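You operate a simulated robot arm through the tools that you are given. There is no shell and no other tool. Be economical: measure what you need, move in short steps, check, and stop when the job is done.

Carry out the task below with a simulated robot arm. There is one attempt and no reset: what you move stays moved.

TASK
Put one of the knob tiles from the table on the blue card deck there. Then put one of the watches from the table on the blue pad.

It is judged by the outcome, as a careful person would: the job done as asked, and still so three seconds after it is handed in. It fails if anything else is knocked over, pushed out of place, dropped, spilled or broken.

THE ROBOT
A 7-joint arm with a two-finger parallel gripper, fixed in place. Base frame: the origin is at the foot of the arm, x ahead of it, y to its left, z up; the work surface is at about z = 0. Lengths are in mm, angles in rad, forces in N, time in s.
With the tool pointing down near the work surface it reaches from about 240 to 620 mm from the base axis. Its first joint turns from -1.152 to 1.152 rad. Payload 2.6 kg.
Tool frame: the origin (TCP) lies between the finger pads and is the grasp point; the fingertips stand 30 mm ahead of it; z points along the fingers, y is the line along which they close. The gripper opens to 94 mm. The fingers are 28 mm wide and 10 mm thick; the gripper's body (50 by 96 mm) begins 55 mm behind the TCP.
Orientation is that of the tool frame in the base frame, as [roll, pitch, yaw] about the fixed x, y, z axes, in that order (R = Rz(yaw) Ry(pitch) Rx(roll)). With the fingers straight down and closing along the base's y, the tool's x points along the base's -x, its y along +y and its z along -z.

THE INTERFACE
- The arm moves only by the tool jog_arm. Its argument "deltas" is a list of rows, each a list of 3 entries, a list of its own where there are three numbers: the shift along the base's x, y, z in mm, then the turn, a rotation vector about the base's x, y, z in degrees, then the closure in counts, from 0 (fully open) to 255 (shut). In form: [[[dx, dy, dz], [wx, wy, wz], claw], ...]. A call has 1 to 10 rows; each row shifts and turns the commanded pose from where the row before left it. A row lasts 0.2 s, in which the tool goes at most 50 mm and 0.15 rad; a call with a longer step from one row to the next is refused whole, and so is a gripper value outside its range. A pose out of reach is approached as far as the arm can. The call stops where the force on the tool passes 40 N (or 10 N more than at its start, if that is more) or the arm is blocked; 0.2 s more then pass. The fingers move at their own pace (about 72 mm/s each) and stop on an object; they squeeze with about 24 N. The grip force told is the motor's: it shows also when the fingers shut on nothing. Time passes only in rows, and 0.2 s behind the last, so rows that do not move let the fingers close. It gives the time, the measured TCP pose, the force on the tool (base axes), the opening and the grip force at its end, in the units of the frame above (readings bear some noise).
- Cameras (640 x 400 px; columns grow to the right, rows downward): "scene" is fixed at [22.3, 423.2, 557.6]; the picture's right is [-0.88, -0.47, 0.00], its down [-0.30, 0.56, -0.77] and it looks along [0.37, -0.68, -0.63] (base axes); focal length 336 px, centre (320, 200). "wrist" rides on the gripper at [-37, 0, -58] in the tool frame; the picture's right is [0.00, -1.00, 0.00], its down [0.97, 0.00, -0.24] and it looks along [0.24, 0.00, 0.97] (tool axes); focal length 218 px, centre (320, 200).
- get_image(camera): a new picture of that camera. No time passes.
- probe_pixels(camera, pixels): there is no depth. For up to 12 entries [column, row, z] of the newest picture of that camera ("zoom" is the newest enlarged one), the place [x, y] in the base frame at which the ray of that pixel passes the height z, good to about 2 mm. No time passes.
- close_up(camera, box): a new picture of the part [left, top, right, bottom] of that camera's present view, enlarged. No time passes.
- sign_off(): hands the job in; it is judged then, once.

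Work in short steps. Measure before you move; look again where a grasp or a placing could have gone wrong, and mend it. You have 80 turns and 54 pictures in all, the two below and enlarged ones among them. Open the gripper and draw the arm clear of the work before you hand the job in, unless the task says otherwise; then end with one line.

The tools are called after "Request:" as a command line: name --argument value ..., lists and objects as JSON in quotes. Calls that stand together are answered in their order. jog_arm: Moves the arm, as the interface text tells. Its arguments: {"type":"object","properties":{"deltas":{"type":"array","items":{"type":"array"}}},"required":["deltas"]} The other tools are called the same way: get_image (camera) takes a picture; probe_pixels (camera, pixels) gives the place at which the rays of pixels pass given heights; close_up (camera, box) takes an enlarged picture of a part of a camera's view; sign_off () hands the job in.

At the start:

```text
t: 0.0
ee_pos: [427.3, 11.9, 322.2]
ee_rot: [-3.14, 0.0, -3.142]
ft_force: [-0.4, 0.6, -0.2]
finger_gap: 94.1
finger_force: 0.1
```

scene: 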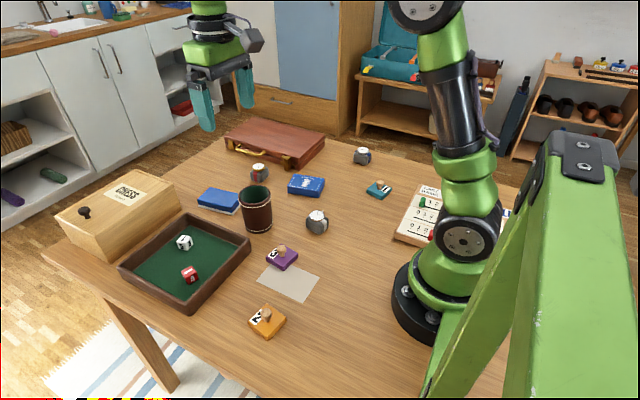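
wrist: 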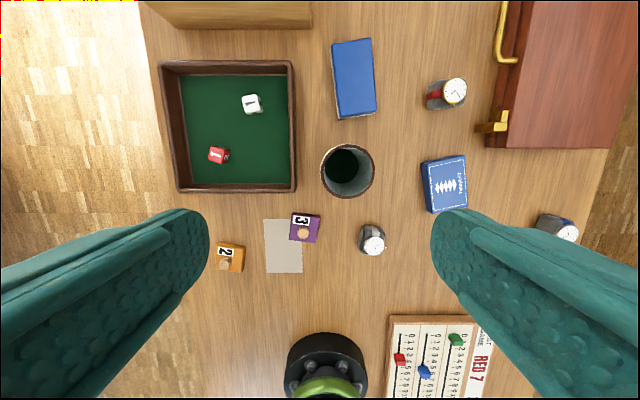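

I'll zoom in to identify the blue deck, the blue pad, the tiles and the watches.

Request:
close_up --camera "scene" --box '[190, 140, 410, 280]'

Request:
close_up --camera "wrist" --box '[200, 20, 480, 280]'

Request:
probe_pixels --camera "wrist" --pixels '[[303, 233, 25], [303, 222, 10], [229, 265, 25], [230, 255, 10], [445, 184, 20], [354, 78, 15], [372, 240, 20], [449, 94, 20], [347, 170, 80], [292, 212, 12], [320, 242, 12]]'

```text
2.86 times, centred on (300, 210) of scene
```

zoom: 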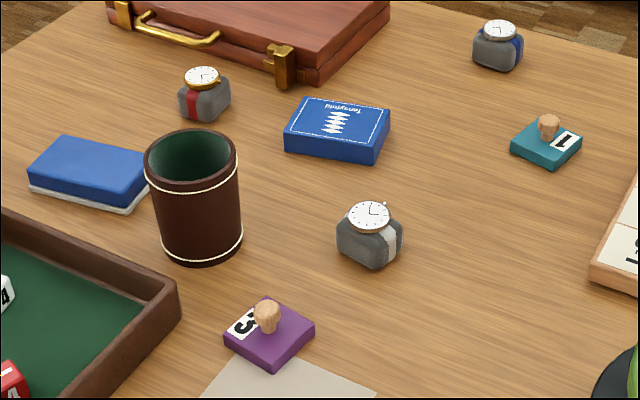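

```text
1.54 times, centred on (340, 150) of wrist
```

zoom: 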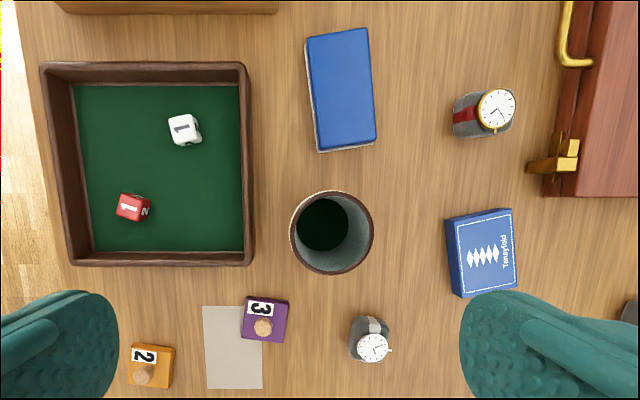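

```text
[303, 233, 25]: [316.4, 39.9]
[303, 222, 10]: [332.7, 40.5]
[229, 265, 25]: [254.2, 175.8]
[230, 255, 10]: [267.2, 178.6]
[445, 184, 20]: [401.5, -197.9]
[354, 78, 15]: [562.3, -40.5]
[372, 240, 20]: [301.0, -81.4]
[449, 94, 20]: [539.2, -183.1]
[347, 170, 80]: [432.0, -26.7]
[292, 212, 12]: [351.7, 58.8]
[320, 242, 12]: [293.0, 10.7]
```

The blue patterned box at wrist (445,184) is the deck. The plain blue block at (354,78) is the pad. I'll measure the teal tile, deck, pad and near watch from the scene camera.

Request:
close_up --camera "scene" --box '[280, 140, 400, 240]'

Request:
probe_pixels --camera "scene" --pixels '[[379, 188, 10], [379, 183, 30], [378, 198, 0], [316, 216, 40], [318, 233, 0], [305, 185, 20], [288, 193, 0], [288, 185, 20], [198, 207, 0], [199, 201, 15]]'

```text
4.00 times, centred on (340, 190) of scene
```

zoom: 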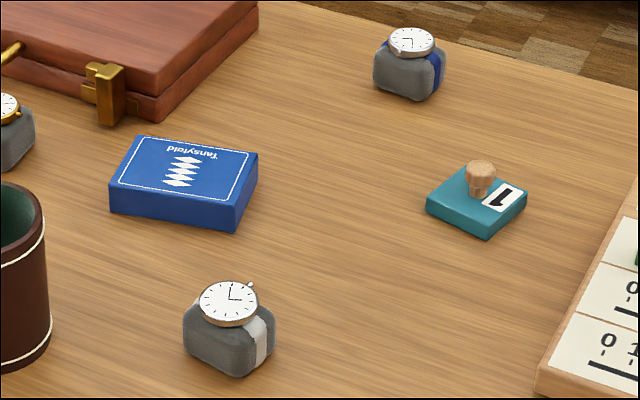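

```text
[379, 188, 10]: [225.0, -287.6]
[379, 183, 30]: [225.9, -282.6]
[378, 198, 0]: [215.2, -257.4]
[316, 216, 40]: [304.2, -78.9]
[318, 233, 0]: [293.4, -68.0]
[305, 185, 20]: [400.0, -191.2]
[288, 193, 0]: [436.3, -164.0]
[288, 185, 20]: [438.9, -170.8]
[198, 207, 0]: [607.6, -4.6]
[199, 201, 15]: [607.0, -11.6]
```

The teal tile near (225,-285) stands alone, so I'll use that one. I move above it while staying high.

Request:
jog_arm --deltas '[[[-25, -37, 0], [0, 0, 0], 0], [[-25, -37, 0], [0, 0, 0], 0], [[-25, -37, 0], [0, 0, 0], 0], [[-25, -37, 0], [0, 0, 0], 0], [[-25, -37, 0], [0, 0, 0], 0], [[-25, -37, 0], [0, 0, 0], 0], [[-25, -37, 0], [0, 0, 0], 0], [[-25, -37, 0], [0, 0, 0], 0], [[0, 0, -45], [0, 0, 0], 0], [[0, 0, -45], [0, 0, 0], 0]]'

Request:
get_image --camera "wrist"

```text
t: 2.2
ee_pos: [231.5, -284.3, 229.8]
ee_rot: [3.141, 0.002, -3.141]
ft_force: [1.2, -0.1, -0.9]
finger_gap: 94.1
finger_force: 0.1
```

```text
48 pictures are left
```

wrist: 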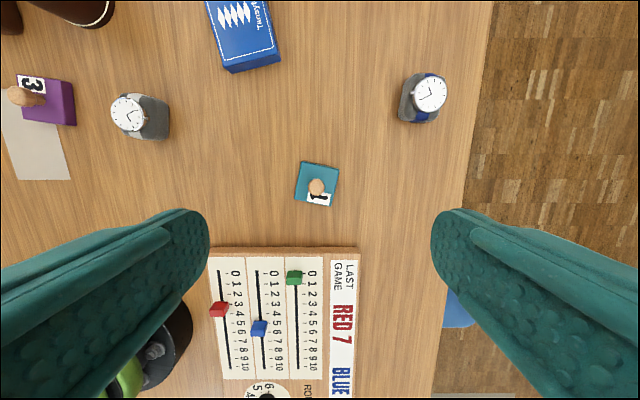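

The tile centre is around (317,184), rotated slightly. I'll zoom in to get the tile's angle and the knob position.

Request:
close_up --camera "wrist" --box '[270, 145, 366, 220]'

Request:
probe_pixels --camera "wrist" --pixels '[[303, 161, 12], [340, 168, 12], [332, 207, 12], [294, 200, 12], [316, 186, 30], [317, 186, 35], [207, 2, 20], [230, 73, 0], [231, 68, 20], [280, 61, 0], [278, 55, 20], [262, 0, 20]]'

```text
5.33 times, centred on (318, 182) of wrist
```

zoom: 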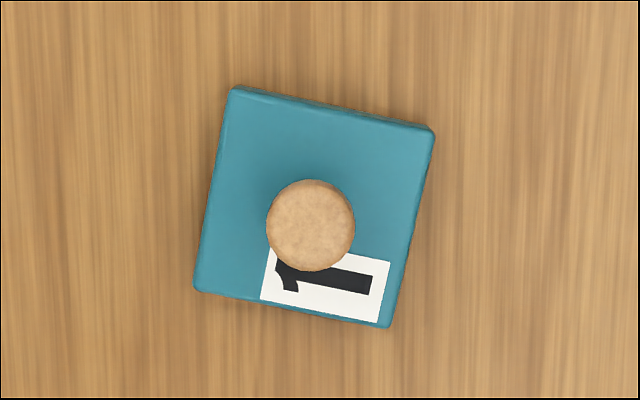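

```text
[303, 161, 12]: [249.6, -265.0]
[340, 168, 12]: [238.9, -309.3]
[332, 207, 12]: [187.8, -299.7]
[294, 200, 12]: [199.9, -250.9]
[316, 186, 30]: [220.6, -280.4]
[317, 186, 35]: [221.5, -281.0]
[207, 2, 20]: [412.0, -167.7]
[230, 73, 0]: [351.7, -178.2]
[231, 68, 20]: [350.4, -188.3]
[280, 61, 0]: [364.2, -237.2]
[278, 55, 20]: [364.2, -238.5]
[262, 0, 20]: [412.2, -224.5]
```

Tile is centred near (220,-281) with a side of about 48 mm, turned 13°. I'll check the knob height with the scene camera.

Request:
probe_pixels --camera "scene" --pixels '[[380, 182.5, 25], [380, 182.5, 30], [380, 182.5, 35], [380, 182.5, 40], [287, 205, 0], [306, 208, 0], [307, 198, 25], [309, 195, 20], [309, 195, 25], [339, 197, 0], [338, 197.5, 0]]'

Request:
jog_arm --deltas '[[[-10.5, 3, -40], [0, 0, 0], 0], [[0, 0, -40], [0, 0, 0], 0], [[0, 0, -30], [0, 0, 0], 80]]'

Request:
get_image --camera "wrist"

Request:
get_image --camera "scene"

```text
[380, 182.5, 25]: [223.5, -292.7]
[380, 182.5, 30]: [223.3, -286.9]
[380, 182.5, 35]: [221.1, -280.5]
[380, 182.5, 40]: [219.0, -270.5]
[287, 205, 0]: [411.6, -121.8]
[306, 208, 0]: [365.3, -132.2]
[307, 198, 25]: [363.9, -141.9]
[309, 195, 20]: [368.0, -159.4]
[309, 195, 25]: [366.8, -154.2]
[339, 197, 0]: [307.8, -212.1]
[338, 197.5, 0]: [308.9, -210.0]
```

```text
t: 3.0
ee_pos: [215.7, -278.7, 120.2]
ee_rot: [-3.141, 0.001, -3.141]
ft_force: [0.4, 0.1, 1.1]
finger_gap: 64.5
finger_force: 0.1
```

```text
46 pictures are left
```

wrist: 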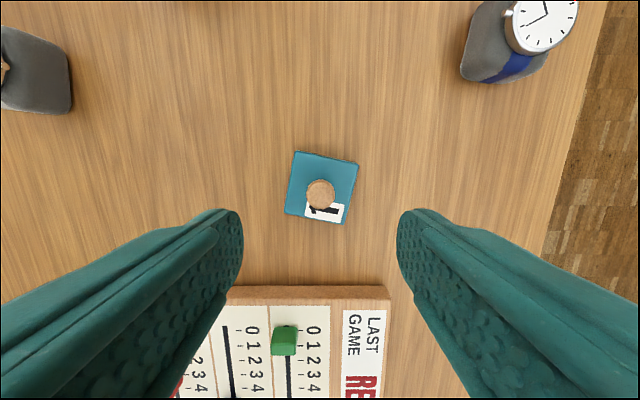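

```text
45 pictures are left
```

scene: 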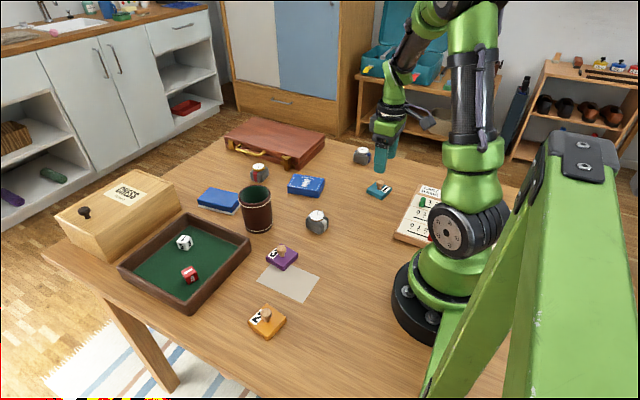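

The tile is right under the gripper. I'll refine the knob position and check finger clearance to the scoreboard.

Request:
probe_pixels --camera "wrist" --pixels '[[320, 192, 35], [321, 194, 30], [308, 287, 15], [295, 151, 14], [358, 162, 14], [343, 223, 14], [285, 213, 14]]'

Request:
jog_arm --deltas '[[[0, 0, 0], [0, 0, 0], 100]]'

```text
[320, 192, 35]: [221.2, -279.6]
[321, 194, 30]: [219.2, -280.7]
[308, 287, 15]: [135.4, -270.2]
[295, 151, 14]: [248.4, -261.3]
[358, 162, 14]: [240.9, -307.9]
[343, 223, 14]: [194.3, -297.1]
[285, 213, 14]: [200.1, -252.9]
```

```text
t: 3.4
ee_pos: [216.1, -279.7, 120.4]
ee_rot: [3.141, -0.001, 3.141]
ft_force: [0.0, 0.0, 0.3]
finger_gap: 57.1
finger_force: 0.1
```

Knob is at (221,-280). I descend with the fingertips ending about 5 mm above the tile top, then close.

Request:
jog_arm --deltas '[[[5, 0, -30], [0, 0, 0], 130], [[0, 0, -25], [0, 0, 0], 145], [[0, 0, -17], [0, 0, 0], 145], [[0, 0, 0], [0, 0, 0], 145]]'

Request:
get_image --camera "wrist"

Request:
close_up --camera "scene" --box '[330, 130, 430, 210]'

```text
t: 4.4
ee_pos: [219.9, -280.8, 48.3]
ee_rot: [-3.142, 0.0, 3.141]
ft_force: [0.7, -0.3, 0.5]
finger_gap: 40.7
finger_force: 0.1
```

```text
44 pictures are left
```

wrist: 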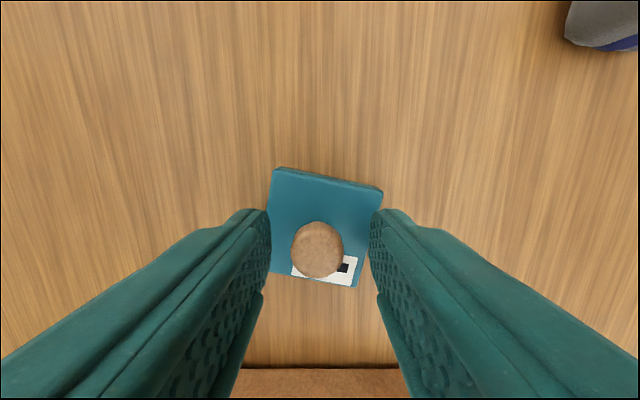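

```text
5.00 times, centred on (380, 170) of scene
```

zoom: 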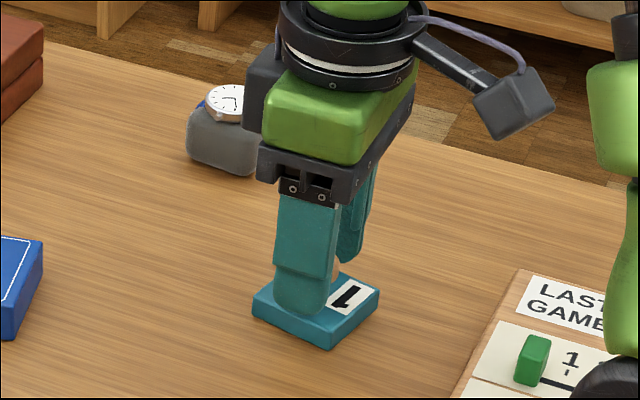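

Position looks good and the knob is between the pads. I close now and then lift a little.

Request:
jog_arm --deltas '[[[0, 0, 0], [0, 0, 0], 200], [[0, 0, 0], [0, 0, 0], 255], [[0, 0, 0], [0, 0, 0], 255], [[0, 0, 0], [0, 0, 0], 255], [[0, 0, 20], [0, 0, 0], 255], [[0, 0, 30], [0, 0, 0], 255], [[0, 0, 30], [0, 0, 0], 255]]'

Request:
get_image --camera "wrist"

Request:
close_up --camera "scene" --box '[330, 110, 430, 190]'

```text
t: 6.0
ee_pos: [224.3, -282.5, 127.9]
ee_rot: [3.14, -0.001, -3.141]
ft_force: [0.6, 1.1, -0.1]
finger_gap: 17.9
finger_force: 24.4
```

```text
42 pictures are left
```

wrist: 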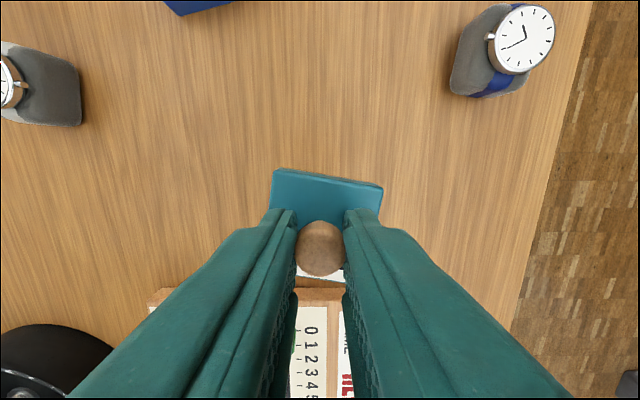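

```text
5.00 times, centred on (380, 150) of scene
```

zoom: 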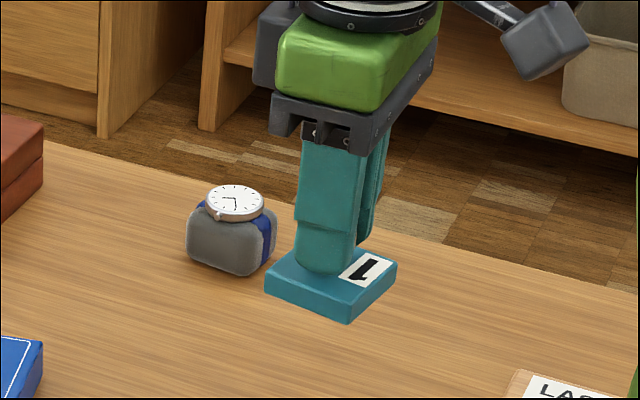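

The tile is held. I raise it, turn 28° to match the deck's angle, and move near the deck for a look.

Request:
jog_arm --deltas '[[[15, 15, 30], [0, 0, 7], 255], [[20, 20, 20], [0, 0, 7], 255], [[20, 20, 0], [0, 0, 7], 255], [[20, 20, 0], [0, 0, 7], 255], [[0, 0, 0], [0, 0, 0], 255]]'

Request:
get_image --camera "wrist"

```text
t: 7.2
ee_pos: [300.0, -205.5, 177.8]
ee_rot: [-3.141, 0.0, -2.651]
ft_force: [0.0, 1.4, 0.3]
finger_gap: 18.0
finger_force: 23.7
```

```text
40 pictures are left
```

wrist: 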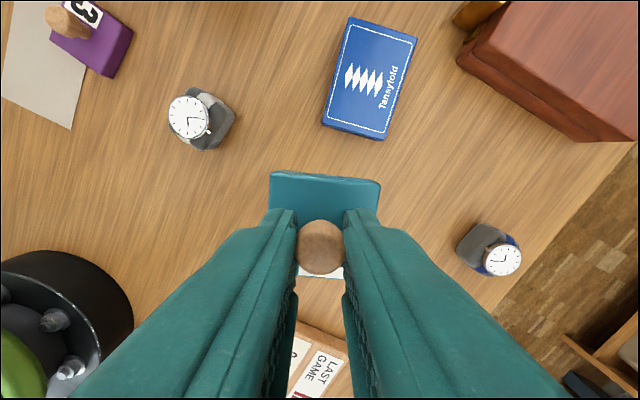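

The tile has turned slightly in the grip and now shows about 5° of tilt, against about 15° for the deck. I'll zoom in on the deck for exact corners.

Request:
close_up --camera "wrist" --box '[300, 5, 440, 150]'

Request:
close_up --camera "scene" --box '[270, 160, 350, 220]'

```text
2.76 times, centred on (370, 78) of wrist
```

zoom: 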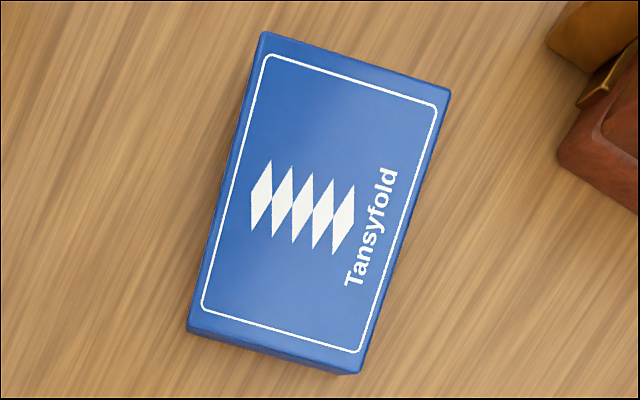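

```text
6.67 times, centred on (310, 190) of scene
```

zoom: 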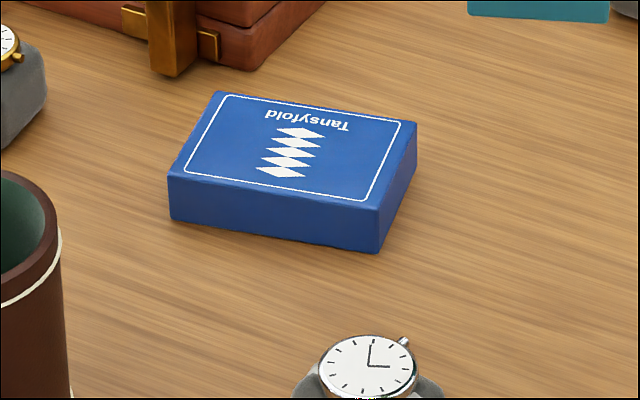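

Request:
probe_pixels --camera "scene" --pixels '[[318.5, 197.8, 0], [319, 191.5, 15], [319, 191.5, 20], [319, 191.5, 25], [324.5, 178.3, 20], [294.3, 173.5, 20], [287.2, 185.8, 20], [287.8, 192.7, 0]]'

Request:
probe_pixels --camera "wrist" --pixels '[[349, 17.5, 20], [417.1, 38.1, 20], [387.4, 136, 20], [322.9, 123.3, 20], [270, 171, 95], [382, 181, 95]]'

```text
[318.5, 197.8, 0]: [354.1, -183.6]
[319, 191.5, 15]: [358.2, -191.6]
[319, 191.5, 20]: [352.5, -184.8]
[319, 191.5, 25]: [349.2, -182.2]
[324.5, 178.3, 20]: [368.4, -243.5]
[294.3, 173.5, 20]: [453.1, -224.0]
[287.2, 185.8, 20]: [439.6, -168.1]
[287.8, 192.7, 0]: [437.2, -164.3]
```

```text
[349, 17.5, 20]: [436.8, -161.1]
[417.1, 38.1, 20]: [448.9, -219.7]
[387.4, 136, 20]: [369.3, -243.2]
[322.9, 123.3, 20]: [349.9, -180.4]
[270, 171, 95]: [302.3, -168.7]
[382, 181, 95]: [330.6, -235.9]
```

The deck top centre is (402,-203) at z≈20, so with the tile resting on it the TCP should be at about z=69. I move over it, turn back 10° and descend to about z=85 to check.

Request:
jog_arm --deltas '[[[30, 0.5, 0], [0, 0, -3], 255], [[36, 1, 0], [0, 0, -4], 255], [[36, 1, 0], [0, 0, -3], 255], [[0, 0, -30], [0, 0, 0], 255], [[0, 0, -35], [0, 0, 0], 255], [[0, 0, -25], [0, 0, 0], 255], [[0, 0, 0], [0, 0, 0], 255]]'

Request:
get_image --camera "wrist"

Request:
close_up --camera "scene" --box '[260, 130, 360, 210]'

```text
t: 8.8
ee_pos: [397.3, -202.2, 88.2]
ee_rot: [3.141, 0.001, -2.829]
ft_force: [-0.2, -0.1, -0.3]
finger_gap: 18.3
finger_force: 24.2
```

```text
37 pictures are left
```

wrist: 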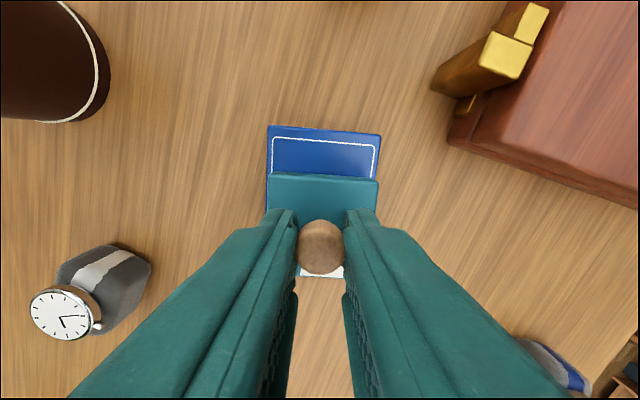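

```text
5.00 times, centred on (310, 170) of scene
```

zoom: 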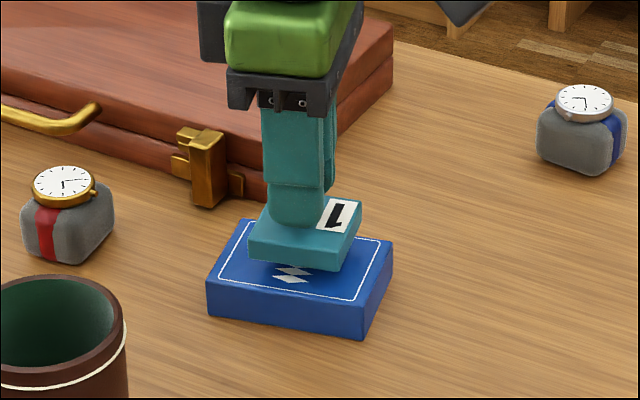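

The tile is aligned over the deck. I nudge +4 mm in x and lower to contact.

Request:
jog_arm --deltas '[[[4, -1, -10], [0, 0, 0], 255], [[0, 0, -6], [0, 0, 0], 255], [[0, 0, -2], [0, 0, 0], 255], [[0, 0, 0], [0, 0, 0], 255]]'

Request:
close_up --camera "scene" --box '[260, 130, 360, 210]'

```text
t: 9.8
ee_pos: [402.5, -203.7, 71.1]
ee_rot: [-3.139, 0.002, -2.828]
ft_force: [0.8, 4.4, 18.1]
finger_gap: 18.3
finger_force: 24.2
```

```text
5.00 times, centred on (310, 170) of scene
```

zoom: 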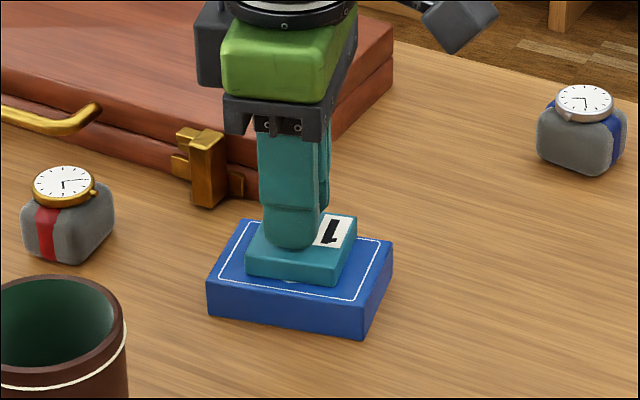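

Contact at 18 N with the tile resting on the deck. I relieve the pressure, open partway and rise.

Request:
jog_arm --deltas '[[[0, 0, 1], [0, 0, 0], 255], [[0, 0, 0], [0, 0, 0], 200], [[0, 0, 0], [0, 0, 0], 150], [[0, 0, 0], [0, 0, 0], 140], [[0, 0, 25], [0, 0, 0], 140], [[0, 0, 45], [0, 0, 0], 140], [[0, 0, 45], [0, 0, 0], 100]]'

Request:
get_image --camera "wrist"

Request:
close_up --camera "scene" --box '[260, 130, 360, 210]'

```text
t: 11.4
ee_pos: [403.0, -202.8, 188.1]
ee_rot: [-3.14, 0.001, -2.826]
ft_force: [-0.7, 0.0, -0.3]
finger_gap: 57.2
finger_force: 0.1
```

```text
34 pictures are left
```

wrist: 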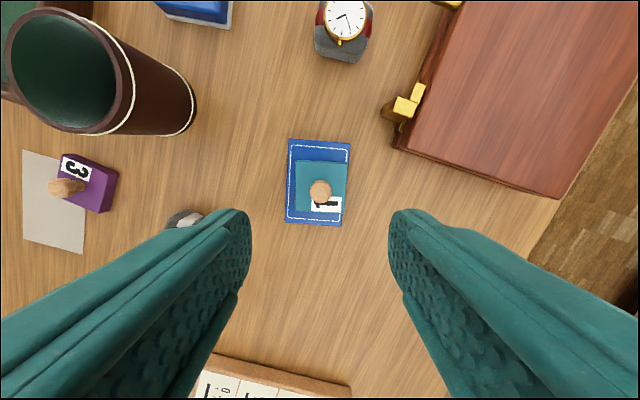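

```text
5.00 times, centred on (310, 170) of scene
```

zoom: 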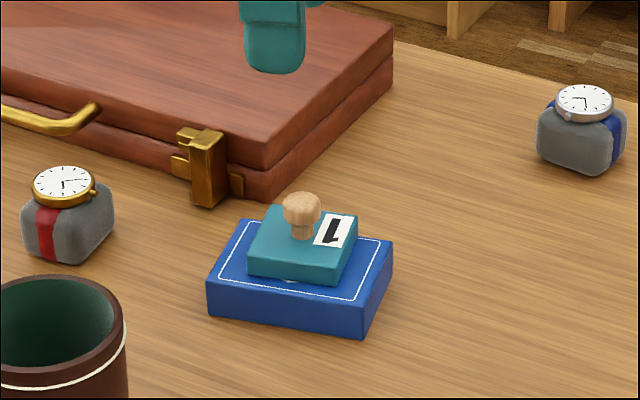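

The tile sits on the deck. Next I go above the white-strap watch near (300,-79).

Request:
jog_arm --deltas '[[[-26, 31, 0], [0, 0, 0], 60], [[-26, 31, 0], [0, 0, 0], 20], [[-26, 31, 0], [0, 0, 0], 0], [[-23, 31, 0], [0, 0, 0], 0], [[0, 0, 0], [0, 0, 0], 0]]'

Request:
get_image --camera "wrist"

Request:
close_up --camera "wrist" --box '[260, 130, 380, 230]'

Request:
close_up --camera "scene" --box '[280, 190, 360, 250]'

```text
t: 12.6
ee_pos: [299.7, -78.9, 187.0]
ee_rot: [3.141, 0.0, -2.828]
ft_force: [-0.1, 0.0, -1.2]
finger_gap: 94.0
finger_force: 0.1
```

```text
32 pictures are left
```

wrist: 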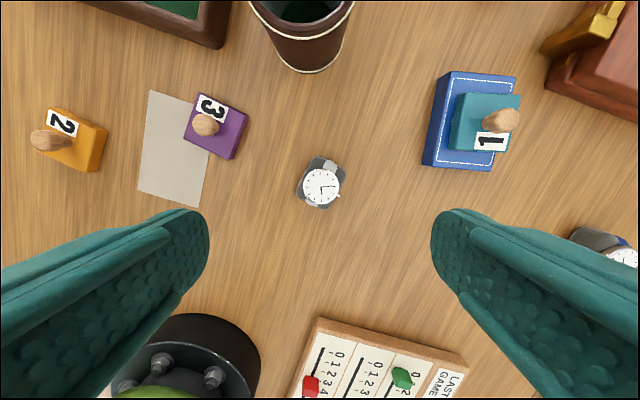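

```text
4.00 times, centred on (320, 180) of wrist
```

zoom: 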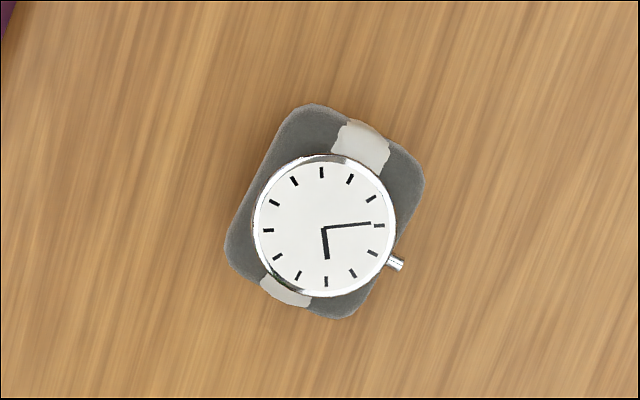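

```text
6.67 times, centred on (320, 220) of scene
```

zoom: 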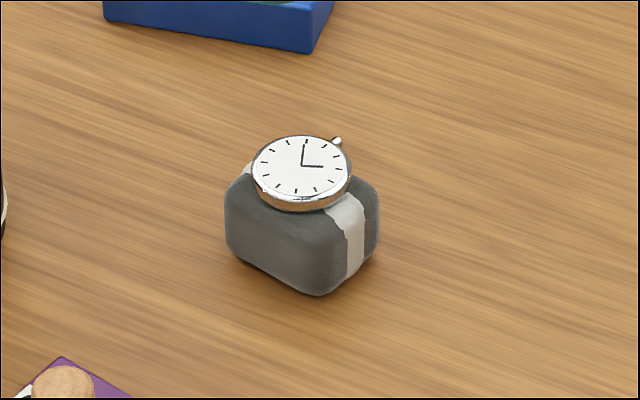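

The strap runs along the cushion's longer axis, and the crown sticks out sideways. I'll grip along the strap axis, and need its direction and heights.

Request:
probe_pixels --camera "wrist" --pixels '[[315, 156, 15], [346.2, 174, 15], [327.5, 209.5, 15], [296.3, 192.5, 15], [332, 162.5, 25], [311.3, 203.7, 25], [321, 186.7, 35], [321, 186.7, 42]]'

Request:
probe_pixels --camera "scene" --pixels '[[317.3, 214.7, 35], [317.3, 214.7, 40], [317.3, 214.7, 45], [319.7, 234.5, 0]]'

```text
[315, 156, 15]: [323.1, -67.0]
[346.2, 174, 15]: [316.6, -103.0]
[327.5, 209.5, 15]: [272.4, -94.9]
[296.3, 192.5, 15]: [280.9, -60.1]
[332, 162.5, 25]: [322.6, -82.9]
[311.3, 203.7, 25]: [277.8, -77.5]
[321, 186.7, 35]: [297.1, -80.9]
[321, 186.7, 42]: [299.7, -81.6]
```

```text
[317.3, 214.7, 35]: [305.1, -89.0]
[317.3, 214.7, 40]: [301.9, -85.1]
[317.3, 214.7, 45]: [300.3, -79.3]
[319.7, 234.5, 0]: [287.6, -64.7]
```

Centre is (299,-81), face top z≈43, strap axis about -9°. I rotate the tool +63° so the fingers close along that axis.

Request:
jog_arm --deltas '[[[0, -2, 0], [0, 0, 8], 0], [[0, 0, 0], [0, 0, 8], 0], [[0, 0, 0], [0, 0, 8], 0], [[0, 0, 0], [0, 0, 8], 0], [[0, 0, 0], [0, 0, 8], 0], [[0, 0, 0], [0, 0, 8], 0], [[0, 0, -20], [0, 0, 8], 0], [[0, 0, -40], [0, 0, 7], 0], [[0, 0, -15], [0, 0, 0], 0], [[0, 0, 0], [0, 0, 0], 0]]'

Request:
get_image --camera "wrist"

Request:
get_image --camera "scene"

```text
t: 14.8
ee_pos: [302.1, -81.1, 110.3]
ee_rot: [3.14, 0.0, -1.727]
ft_force: [0.5, -0.2, 0.4]
finger_gap: 93.9
finger_force: 0.0
```

```text
29 pictures are left
```

wrist: 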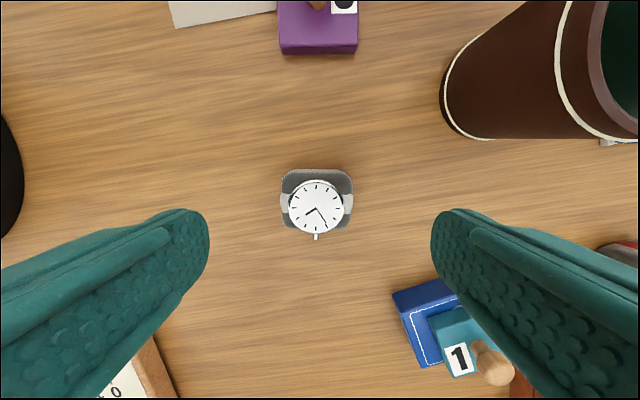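

```text
28 pictures are left
```

scene: 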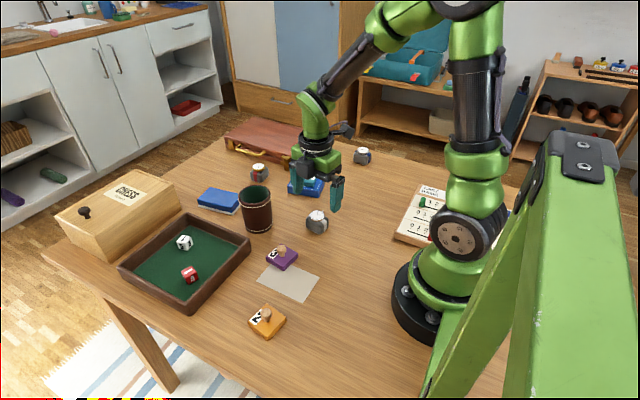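

Aligned with the strap axis. I check the centre and descend.

Request:
probe_pixels --camera "wrist" --pixels '[[282, 200, 25], [352, 200, 25], [316, 207, 43], [317, 170, 30], [317, 232, 25]]'

Request:
jog_arm --deltas '[[[-2, 0, -25], [0, 0, 0], 40], [[0, 0, -25], [0, 0, 0], 60], [[0, 0, -15], [0, 0, 0], 60], [[0, 0, 0], [0, 0, 0], 60]]'

Request:
get_image --camera "wrist"

Request:
close_up --camera "scene" --box '[270, 150, 390, 240]'

```text
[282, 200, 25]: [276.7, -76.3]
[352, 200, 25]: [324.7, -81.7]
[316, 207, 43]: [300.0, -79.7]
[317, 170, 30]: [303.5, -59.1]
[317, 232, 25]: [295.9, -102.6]
```

```text
t: 15.8
ee_pos: [300.4, -82.8, 47.3]
ee_rot: [3.141, 0.001, -1.727]
ft_force: [-0.5, 1.3, -0.5]
finger_gap: 72.0
finger_force: 0.1
```

```text
27 pictures are left
```

wrist: 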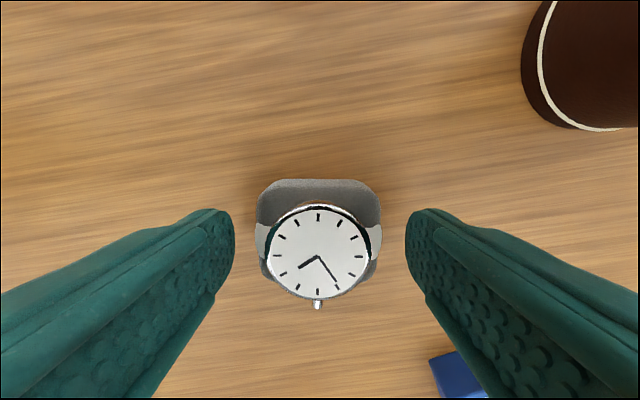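

```text
4.44 times, centred on (330, 195) of scene
```

zoom: 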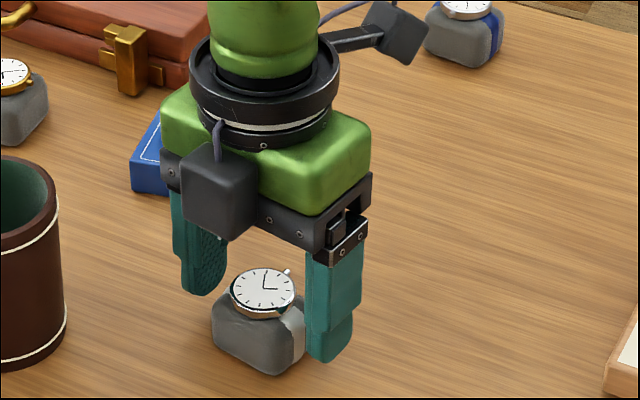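

The watch is centred between the fingers. I descend 10 mm and close on the cushion.

Request:
jog_arm --deltas '[[[0, 1.5, -10], [0, 0, 0], 60], [[0, 0, 0], [0, 0, 0], 90], [[0, 0, 0], [0, 0, 0], 120], [[0, 0, 0], [0, 0, 0], 180], [[0, 0, 0], [0, 0, 0], 255], [[0, 0, 0], [0, 0, 0], 255], [[0, 0, 0], [0, 0, 0], 255]]'

```text
t: 17.4
ee_pos: [300.5, -82.0, 38.1]
ee_rot: [-3.14, 0.0, -1.728]
ft_force: [-4.5, 0.1, 37.9]
finger_gap: 47.4
finger_force: 24.3
```

Grip is at a 47 mm gap, but there is a 38 N upward force. I look before lifting.

Request:
get_image --camera "wrist"

Request:
close_up --camera "scene" --box '[270, 150, 390, 240]'

```text
25 pictures are left
```

wrist: 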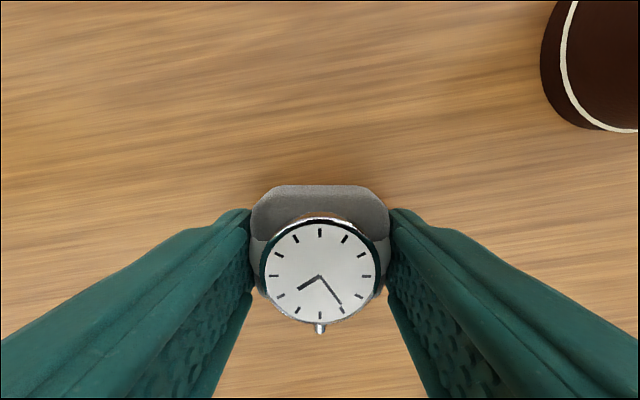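

```text
4.44 times, centred on (330, 195) of scene
```

zoom: 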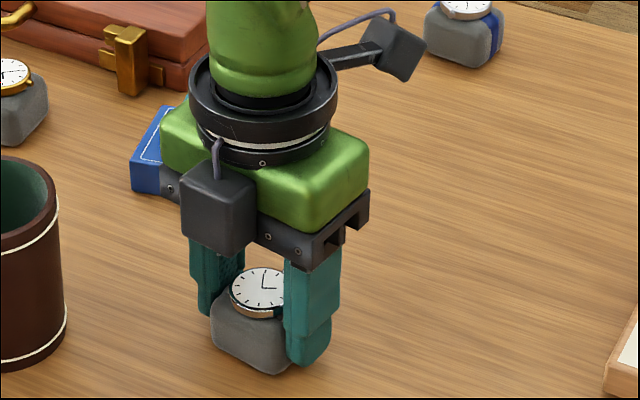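

The grip looks clean; the force is the cushion being pressed to the table. I lift slowly and check.

Request:
jog_arm --deltas '[[[0, 0, 5], [0, 0, 0], 255], [[0, 0, 10], [0, 0, 0], 255], [[0, 0, 20], [0, 0, 0], 255], [[0, 0, 0], [0, 0, 0], 255]]'

Request:
close_up --camera "scene" --box '[270, 150, 390, 240]'

Request:
get_image --camera "wrist"

```text
t: 18.4
ee_pos: [298.4, -82.4, 73.7]
ee_rot: [3.139, 0.0, -1.727]
ft_force: [-0.3, 0.2, -1.3]
finger_gap: 47.7
finger_force: 23.8
```

```text
4.44 times, centred on (330, 195) of scene
```

zoom: 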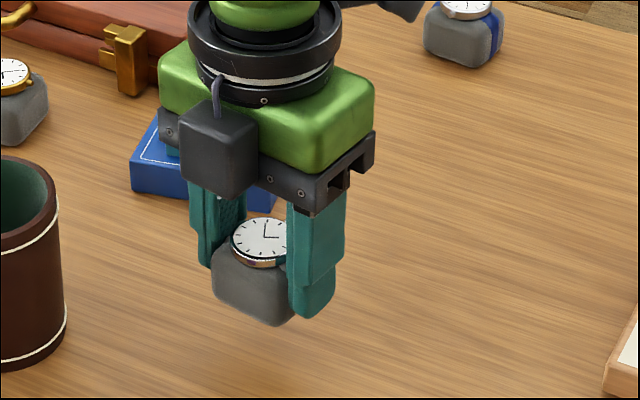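

```text
22 pictures are left
```

wrist: 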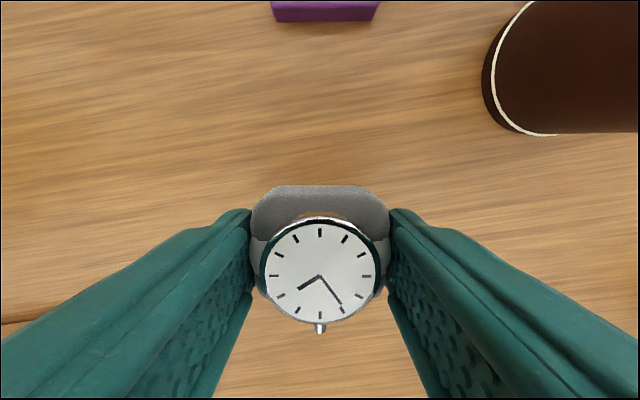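

The watch is firmly held, with its bottom about 38 mm below the TCP. I raise it high, start toward the pad, and measure the pad from the scene camera.

Request:
jog_arm --deltas '[[[0, 0, 40], [0, 0, 0], 255], [[0, 0, 45], [0, 0, 0], 255], [[0, 0, 45], [0, 0, 0], 255], [[35, 0, 0], [0, 0, 0], 255], [[40, 0, 0], [0, 0, 0], 255], [[40, 0, 0], [0, 0, 0], 255], [[40, 0, 0], [0, 0, 0], 255], [[30, 0, 0], [0, 0, 0], 255], [[0, 0, 0], [0, 0, 0], 255]]'

Request:
close_up --camera "scene" --box '[180, 170, 260, 230]'

Request:
get_image --camera "wrist"

```text
t: 20.4
ee_pos: [484.2, -83.9, 201.3]
ee_rot: [3.141, 0.001, -1.729]
ft_force: [-0.3, 0.0, 0.2]
finger_gap: 47.1
finger_force: 24.2
```

```text
6.67 times, centred on (220, 200) of scene
```

zoom: 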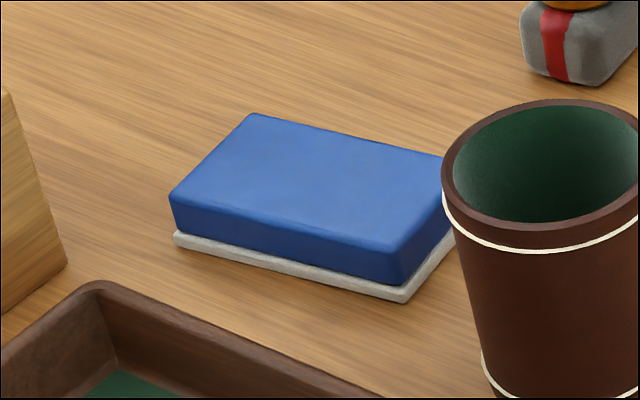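

```text
20 pictures are left
```

wrist: 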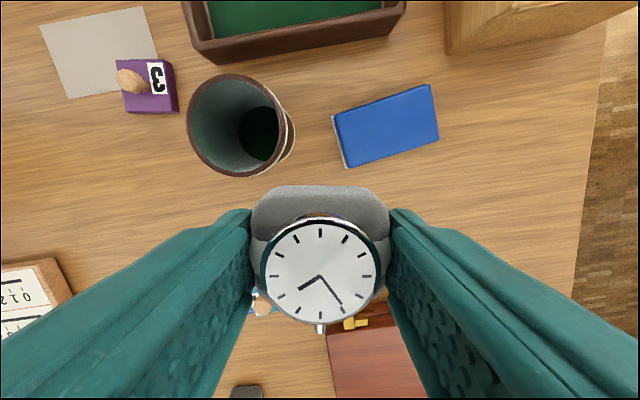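

Request:
probe_pixels --camera "scene" --pixels '[[198.3, 206.4, 0], [233, 215, 0], [197.5, 199.6, 20], [230.8, 207.2, 20], [210, 187.1, 20], [238.6, 193.5, 20], [197.5, 199.6, 25], [230.8, 207.2, 25], [210, 187.1, 25], [238.6, 193.5, 25]]'

Request:
probe_pixels --camera "wrist" --pixels '[[333, 115, 20], [431, 85, 20], [439, 136, 20], [347, 166, 20], [333, 115, 25], [431, 85, 25], [439, 136, 25], [347, 166, 25]]'

```text
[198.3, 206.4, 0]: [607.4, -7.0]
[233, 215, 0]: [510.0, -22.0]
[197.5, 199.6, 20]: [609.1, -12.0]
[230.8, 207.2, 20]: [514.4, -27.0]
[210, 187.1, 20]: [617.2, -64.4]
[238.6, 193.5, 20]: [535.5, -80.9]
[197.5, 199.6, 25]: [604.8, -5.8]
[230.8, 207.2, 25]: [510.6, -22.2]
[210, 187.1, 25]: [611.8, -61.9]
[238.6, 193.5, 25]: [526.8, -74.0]
```

```text
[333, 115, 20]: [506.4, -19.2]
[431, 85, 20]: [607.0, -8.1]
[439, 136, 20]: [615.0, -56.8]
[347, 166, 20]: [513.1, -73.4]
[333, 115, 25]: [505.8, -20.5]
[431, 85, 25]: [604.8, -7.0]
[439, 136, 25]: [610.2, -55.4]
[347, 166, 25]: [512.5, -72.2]
```

The pad centre is about (560,-40), top z≈25, angled +8°. I move over it, turn +17°, and go down to about z=85.

Request:
jog_arm --deltas '[[[26, 14, 0], [0, 0, 6], 255], [[26, 14, 0], [0, 0, 6], 255], [[24, 14, 0], [0, 0, 5], 255], [[0, 0, -40], [0, 0, 0], 255], [[0, 0, -40], [0, 0, 0], 255], [[0, 0, -30], [0, 0, 0], 255], [[0, 0, 0], [0, 0, 0], 255]]'

Request:
get_image --camera "wrist"

Request:
close_up --camera "scene" --box '[160, 130, 280, 220]'

```text
t: 22.0
ee_pos: [560.4, -40.9, 90.9]
ee_rot: [-3.141, 0.0, -1.433]
ft_force: [-0.4, -0.1, -1.0]
finger_gap: 47.6
finger_force: 23.9
```

```text
19 pictures are left
```

wrist: 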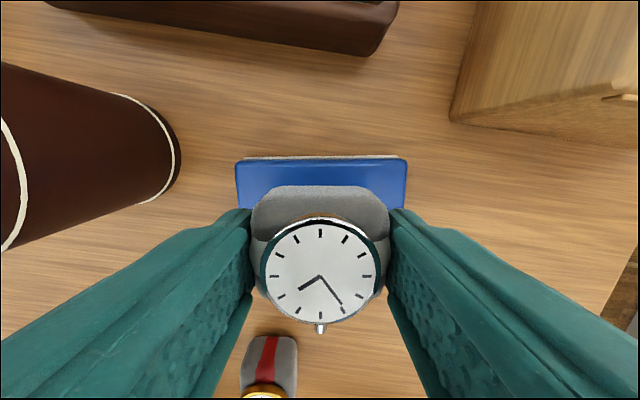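

```text
4.44 times, centred on (220, 175) of scene
```

zoom: 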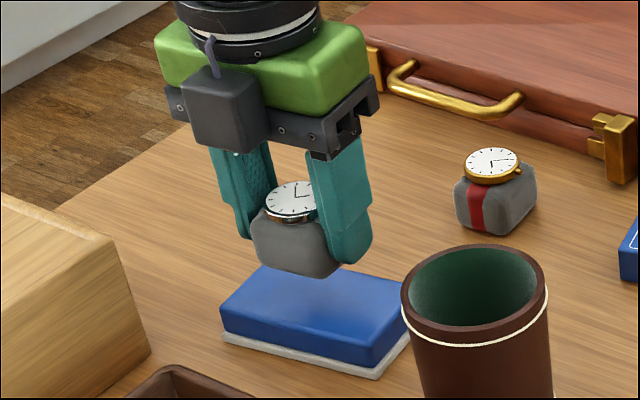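

Nicely aligned over the pad. I lower in small steps to contact.

Request:
jog_arm --deltas '[[[0, 0, -15], [0, 0, 0], 255], [[0, 0, -7], [0, 0, 0], 255], [[0, 0, -3], [0, 0, 0], 255], [[0, 0, 0], [0, 0, 0], 255]]'

Request:
close_up --camera "scene" --box '[160, 130, 280, 220]'

```text
t: 23.0
ee_pos: [560.9, -40.4, 65.7]
ee_rot: [3.141, 0.001, -1.432]
ft_force: [0.3, -0.6, -1.0]
finger_gap: 47.3
finger_force: 23.8
```

```text
4.44 times, centred on (220, 175) of scene
```

zoom: 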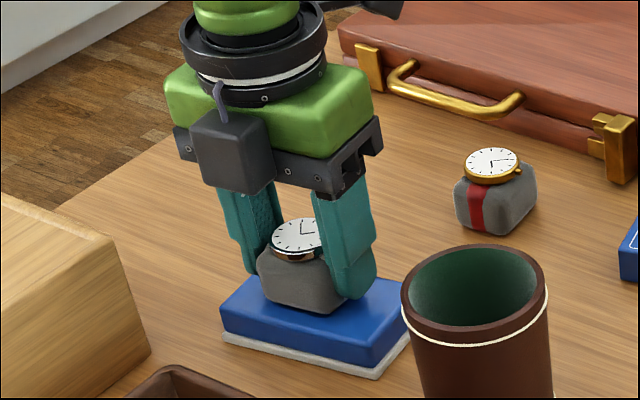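

No contact yet, so I continue in 1 mm steps.

Request:
jog_arm --deltas '[[[0, 0, -1], [0, 0, 0], 255], [[0, 0, -1], [0, 0, 0], 255], [[0, 0, 0], [0, 0, 0], 255]]'

```text
t: 23.8
ee_pos: [559.7, -38.9, 63.8]
ee_rot: [-3.14, -0.001, -1.431]
ft_force: [-1.2, -0.7, 3.6]
finger_gap: 47.4
finger_force: 23.7
```

Request:
jog_arm --deltas '[[[0, 0, -0.7], [0, 0, 0], 255], [[0, 0, 0], [0, 0, 0], 255]]'

```text
t: 24.4
ee_pos: [561.8, -39.9, 64.8]
ee_rot: [-3.139, 0.0, -1.43]
ft_force: [-1.9, -0.1, 11.2]
finger_gap: 47.1
finger_force: 24.1
```

Contact is made at 11 N. I open moderately and rise straight up.

Request:
jog_arm --deltas '[[[0, 0, 0], [0, 0, 0], 110], [[0, 0, 0], [0, 0, 0], 75], [[0, 0, 0], [0, 0, 0], 60], [[0, 0, 0], [0, 0, 0], 60], [[0, 0, 15], [0, 0, 0], 60], [[0, 0, 40], [0, 0, 0], 60], [[0, 0, 45], [0, 0, 0], 60], [[0, 0, 45], [0, 0, 0], 60]]'

Request:
get_image --camera "wrist"

Request:
close_up --camera "scene" --box '[160, 130, 280, 220]'

```text
t: 26.2
ee_pos: [560.4, -36.8, 210.5]
ee_rot: [3.141, -0.001, -1.431]
ft_force: [0.5, -0.4, -1.1]
finger_gap: 71.8
finger_force: 0.0
```

```text
16 pictures are left
```

wrist: 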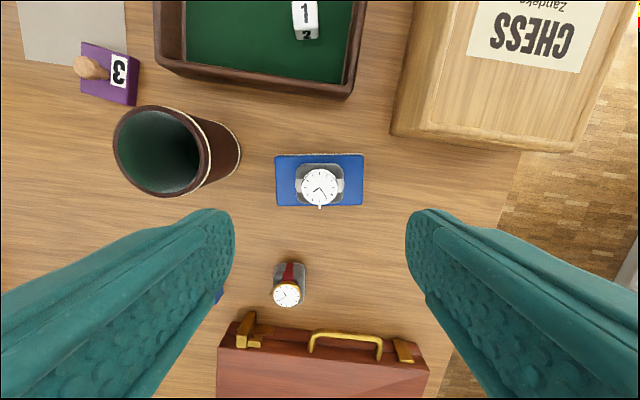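

```text
4.44 times, centred on (220, 175) of scene
```

zoom: 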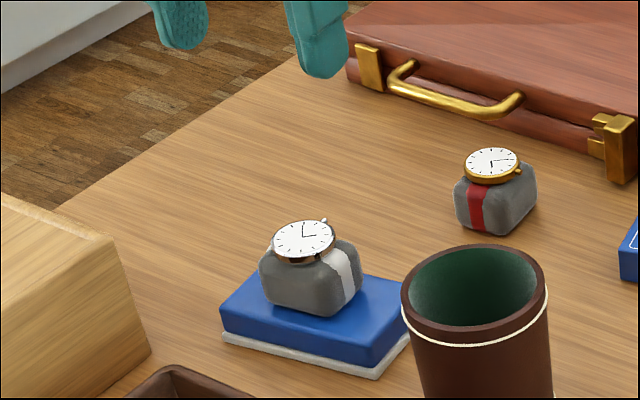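

The watch is resting on the pad. I draw the arm back and up, then take a final overview.

Request:
jog_arm --deltas '[[[0, 0, 40], [0, 0, 0], 0], [[-10, 0, 40], [0, 0, 0], 0], [[-40, 5, 10], [0, 0, 0], 0], [[-40, 5, 0], [0, 0, 0], 0], [[-40, 5, 0], [0, 0, 0], 0], [[0, 0, 0], [0, 0, 0], 0]]'

Request:
get_image --camera "scene"

```text
t: 27.6
ee_pos: [430.3, -22.9, 297.2]
ee_rot: [-3.141, 0.0, -1.431]
ft_force: [0.0, -0.4, -0.1]
finger_gap: 94.0
finger_force: 0.0
```

```text
14 pictures are left
```

scene: 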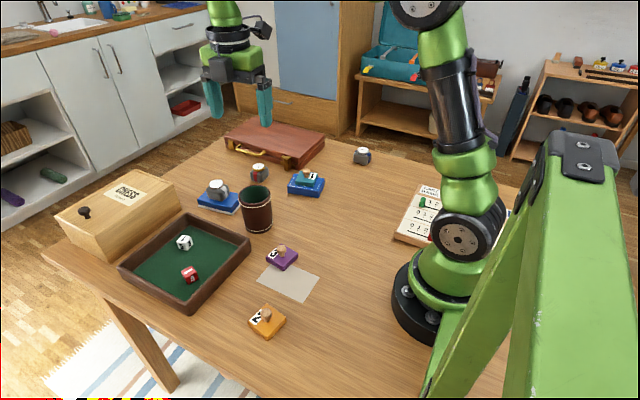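

Both items are in place, nothing else has moved and the arm is clear, so I hand the job in.

Request:
sign_off

```text
The job is handed in.
```

The teal knob tile is on the blue card deck, the white-strap watch is on the blue pad, and the job is handed in.
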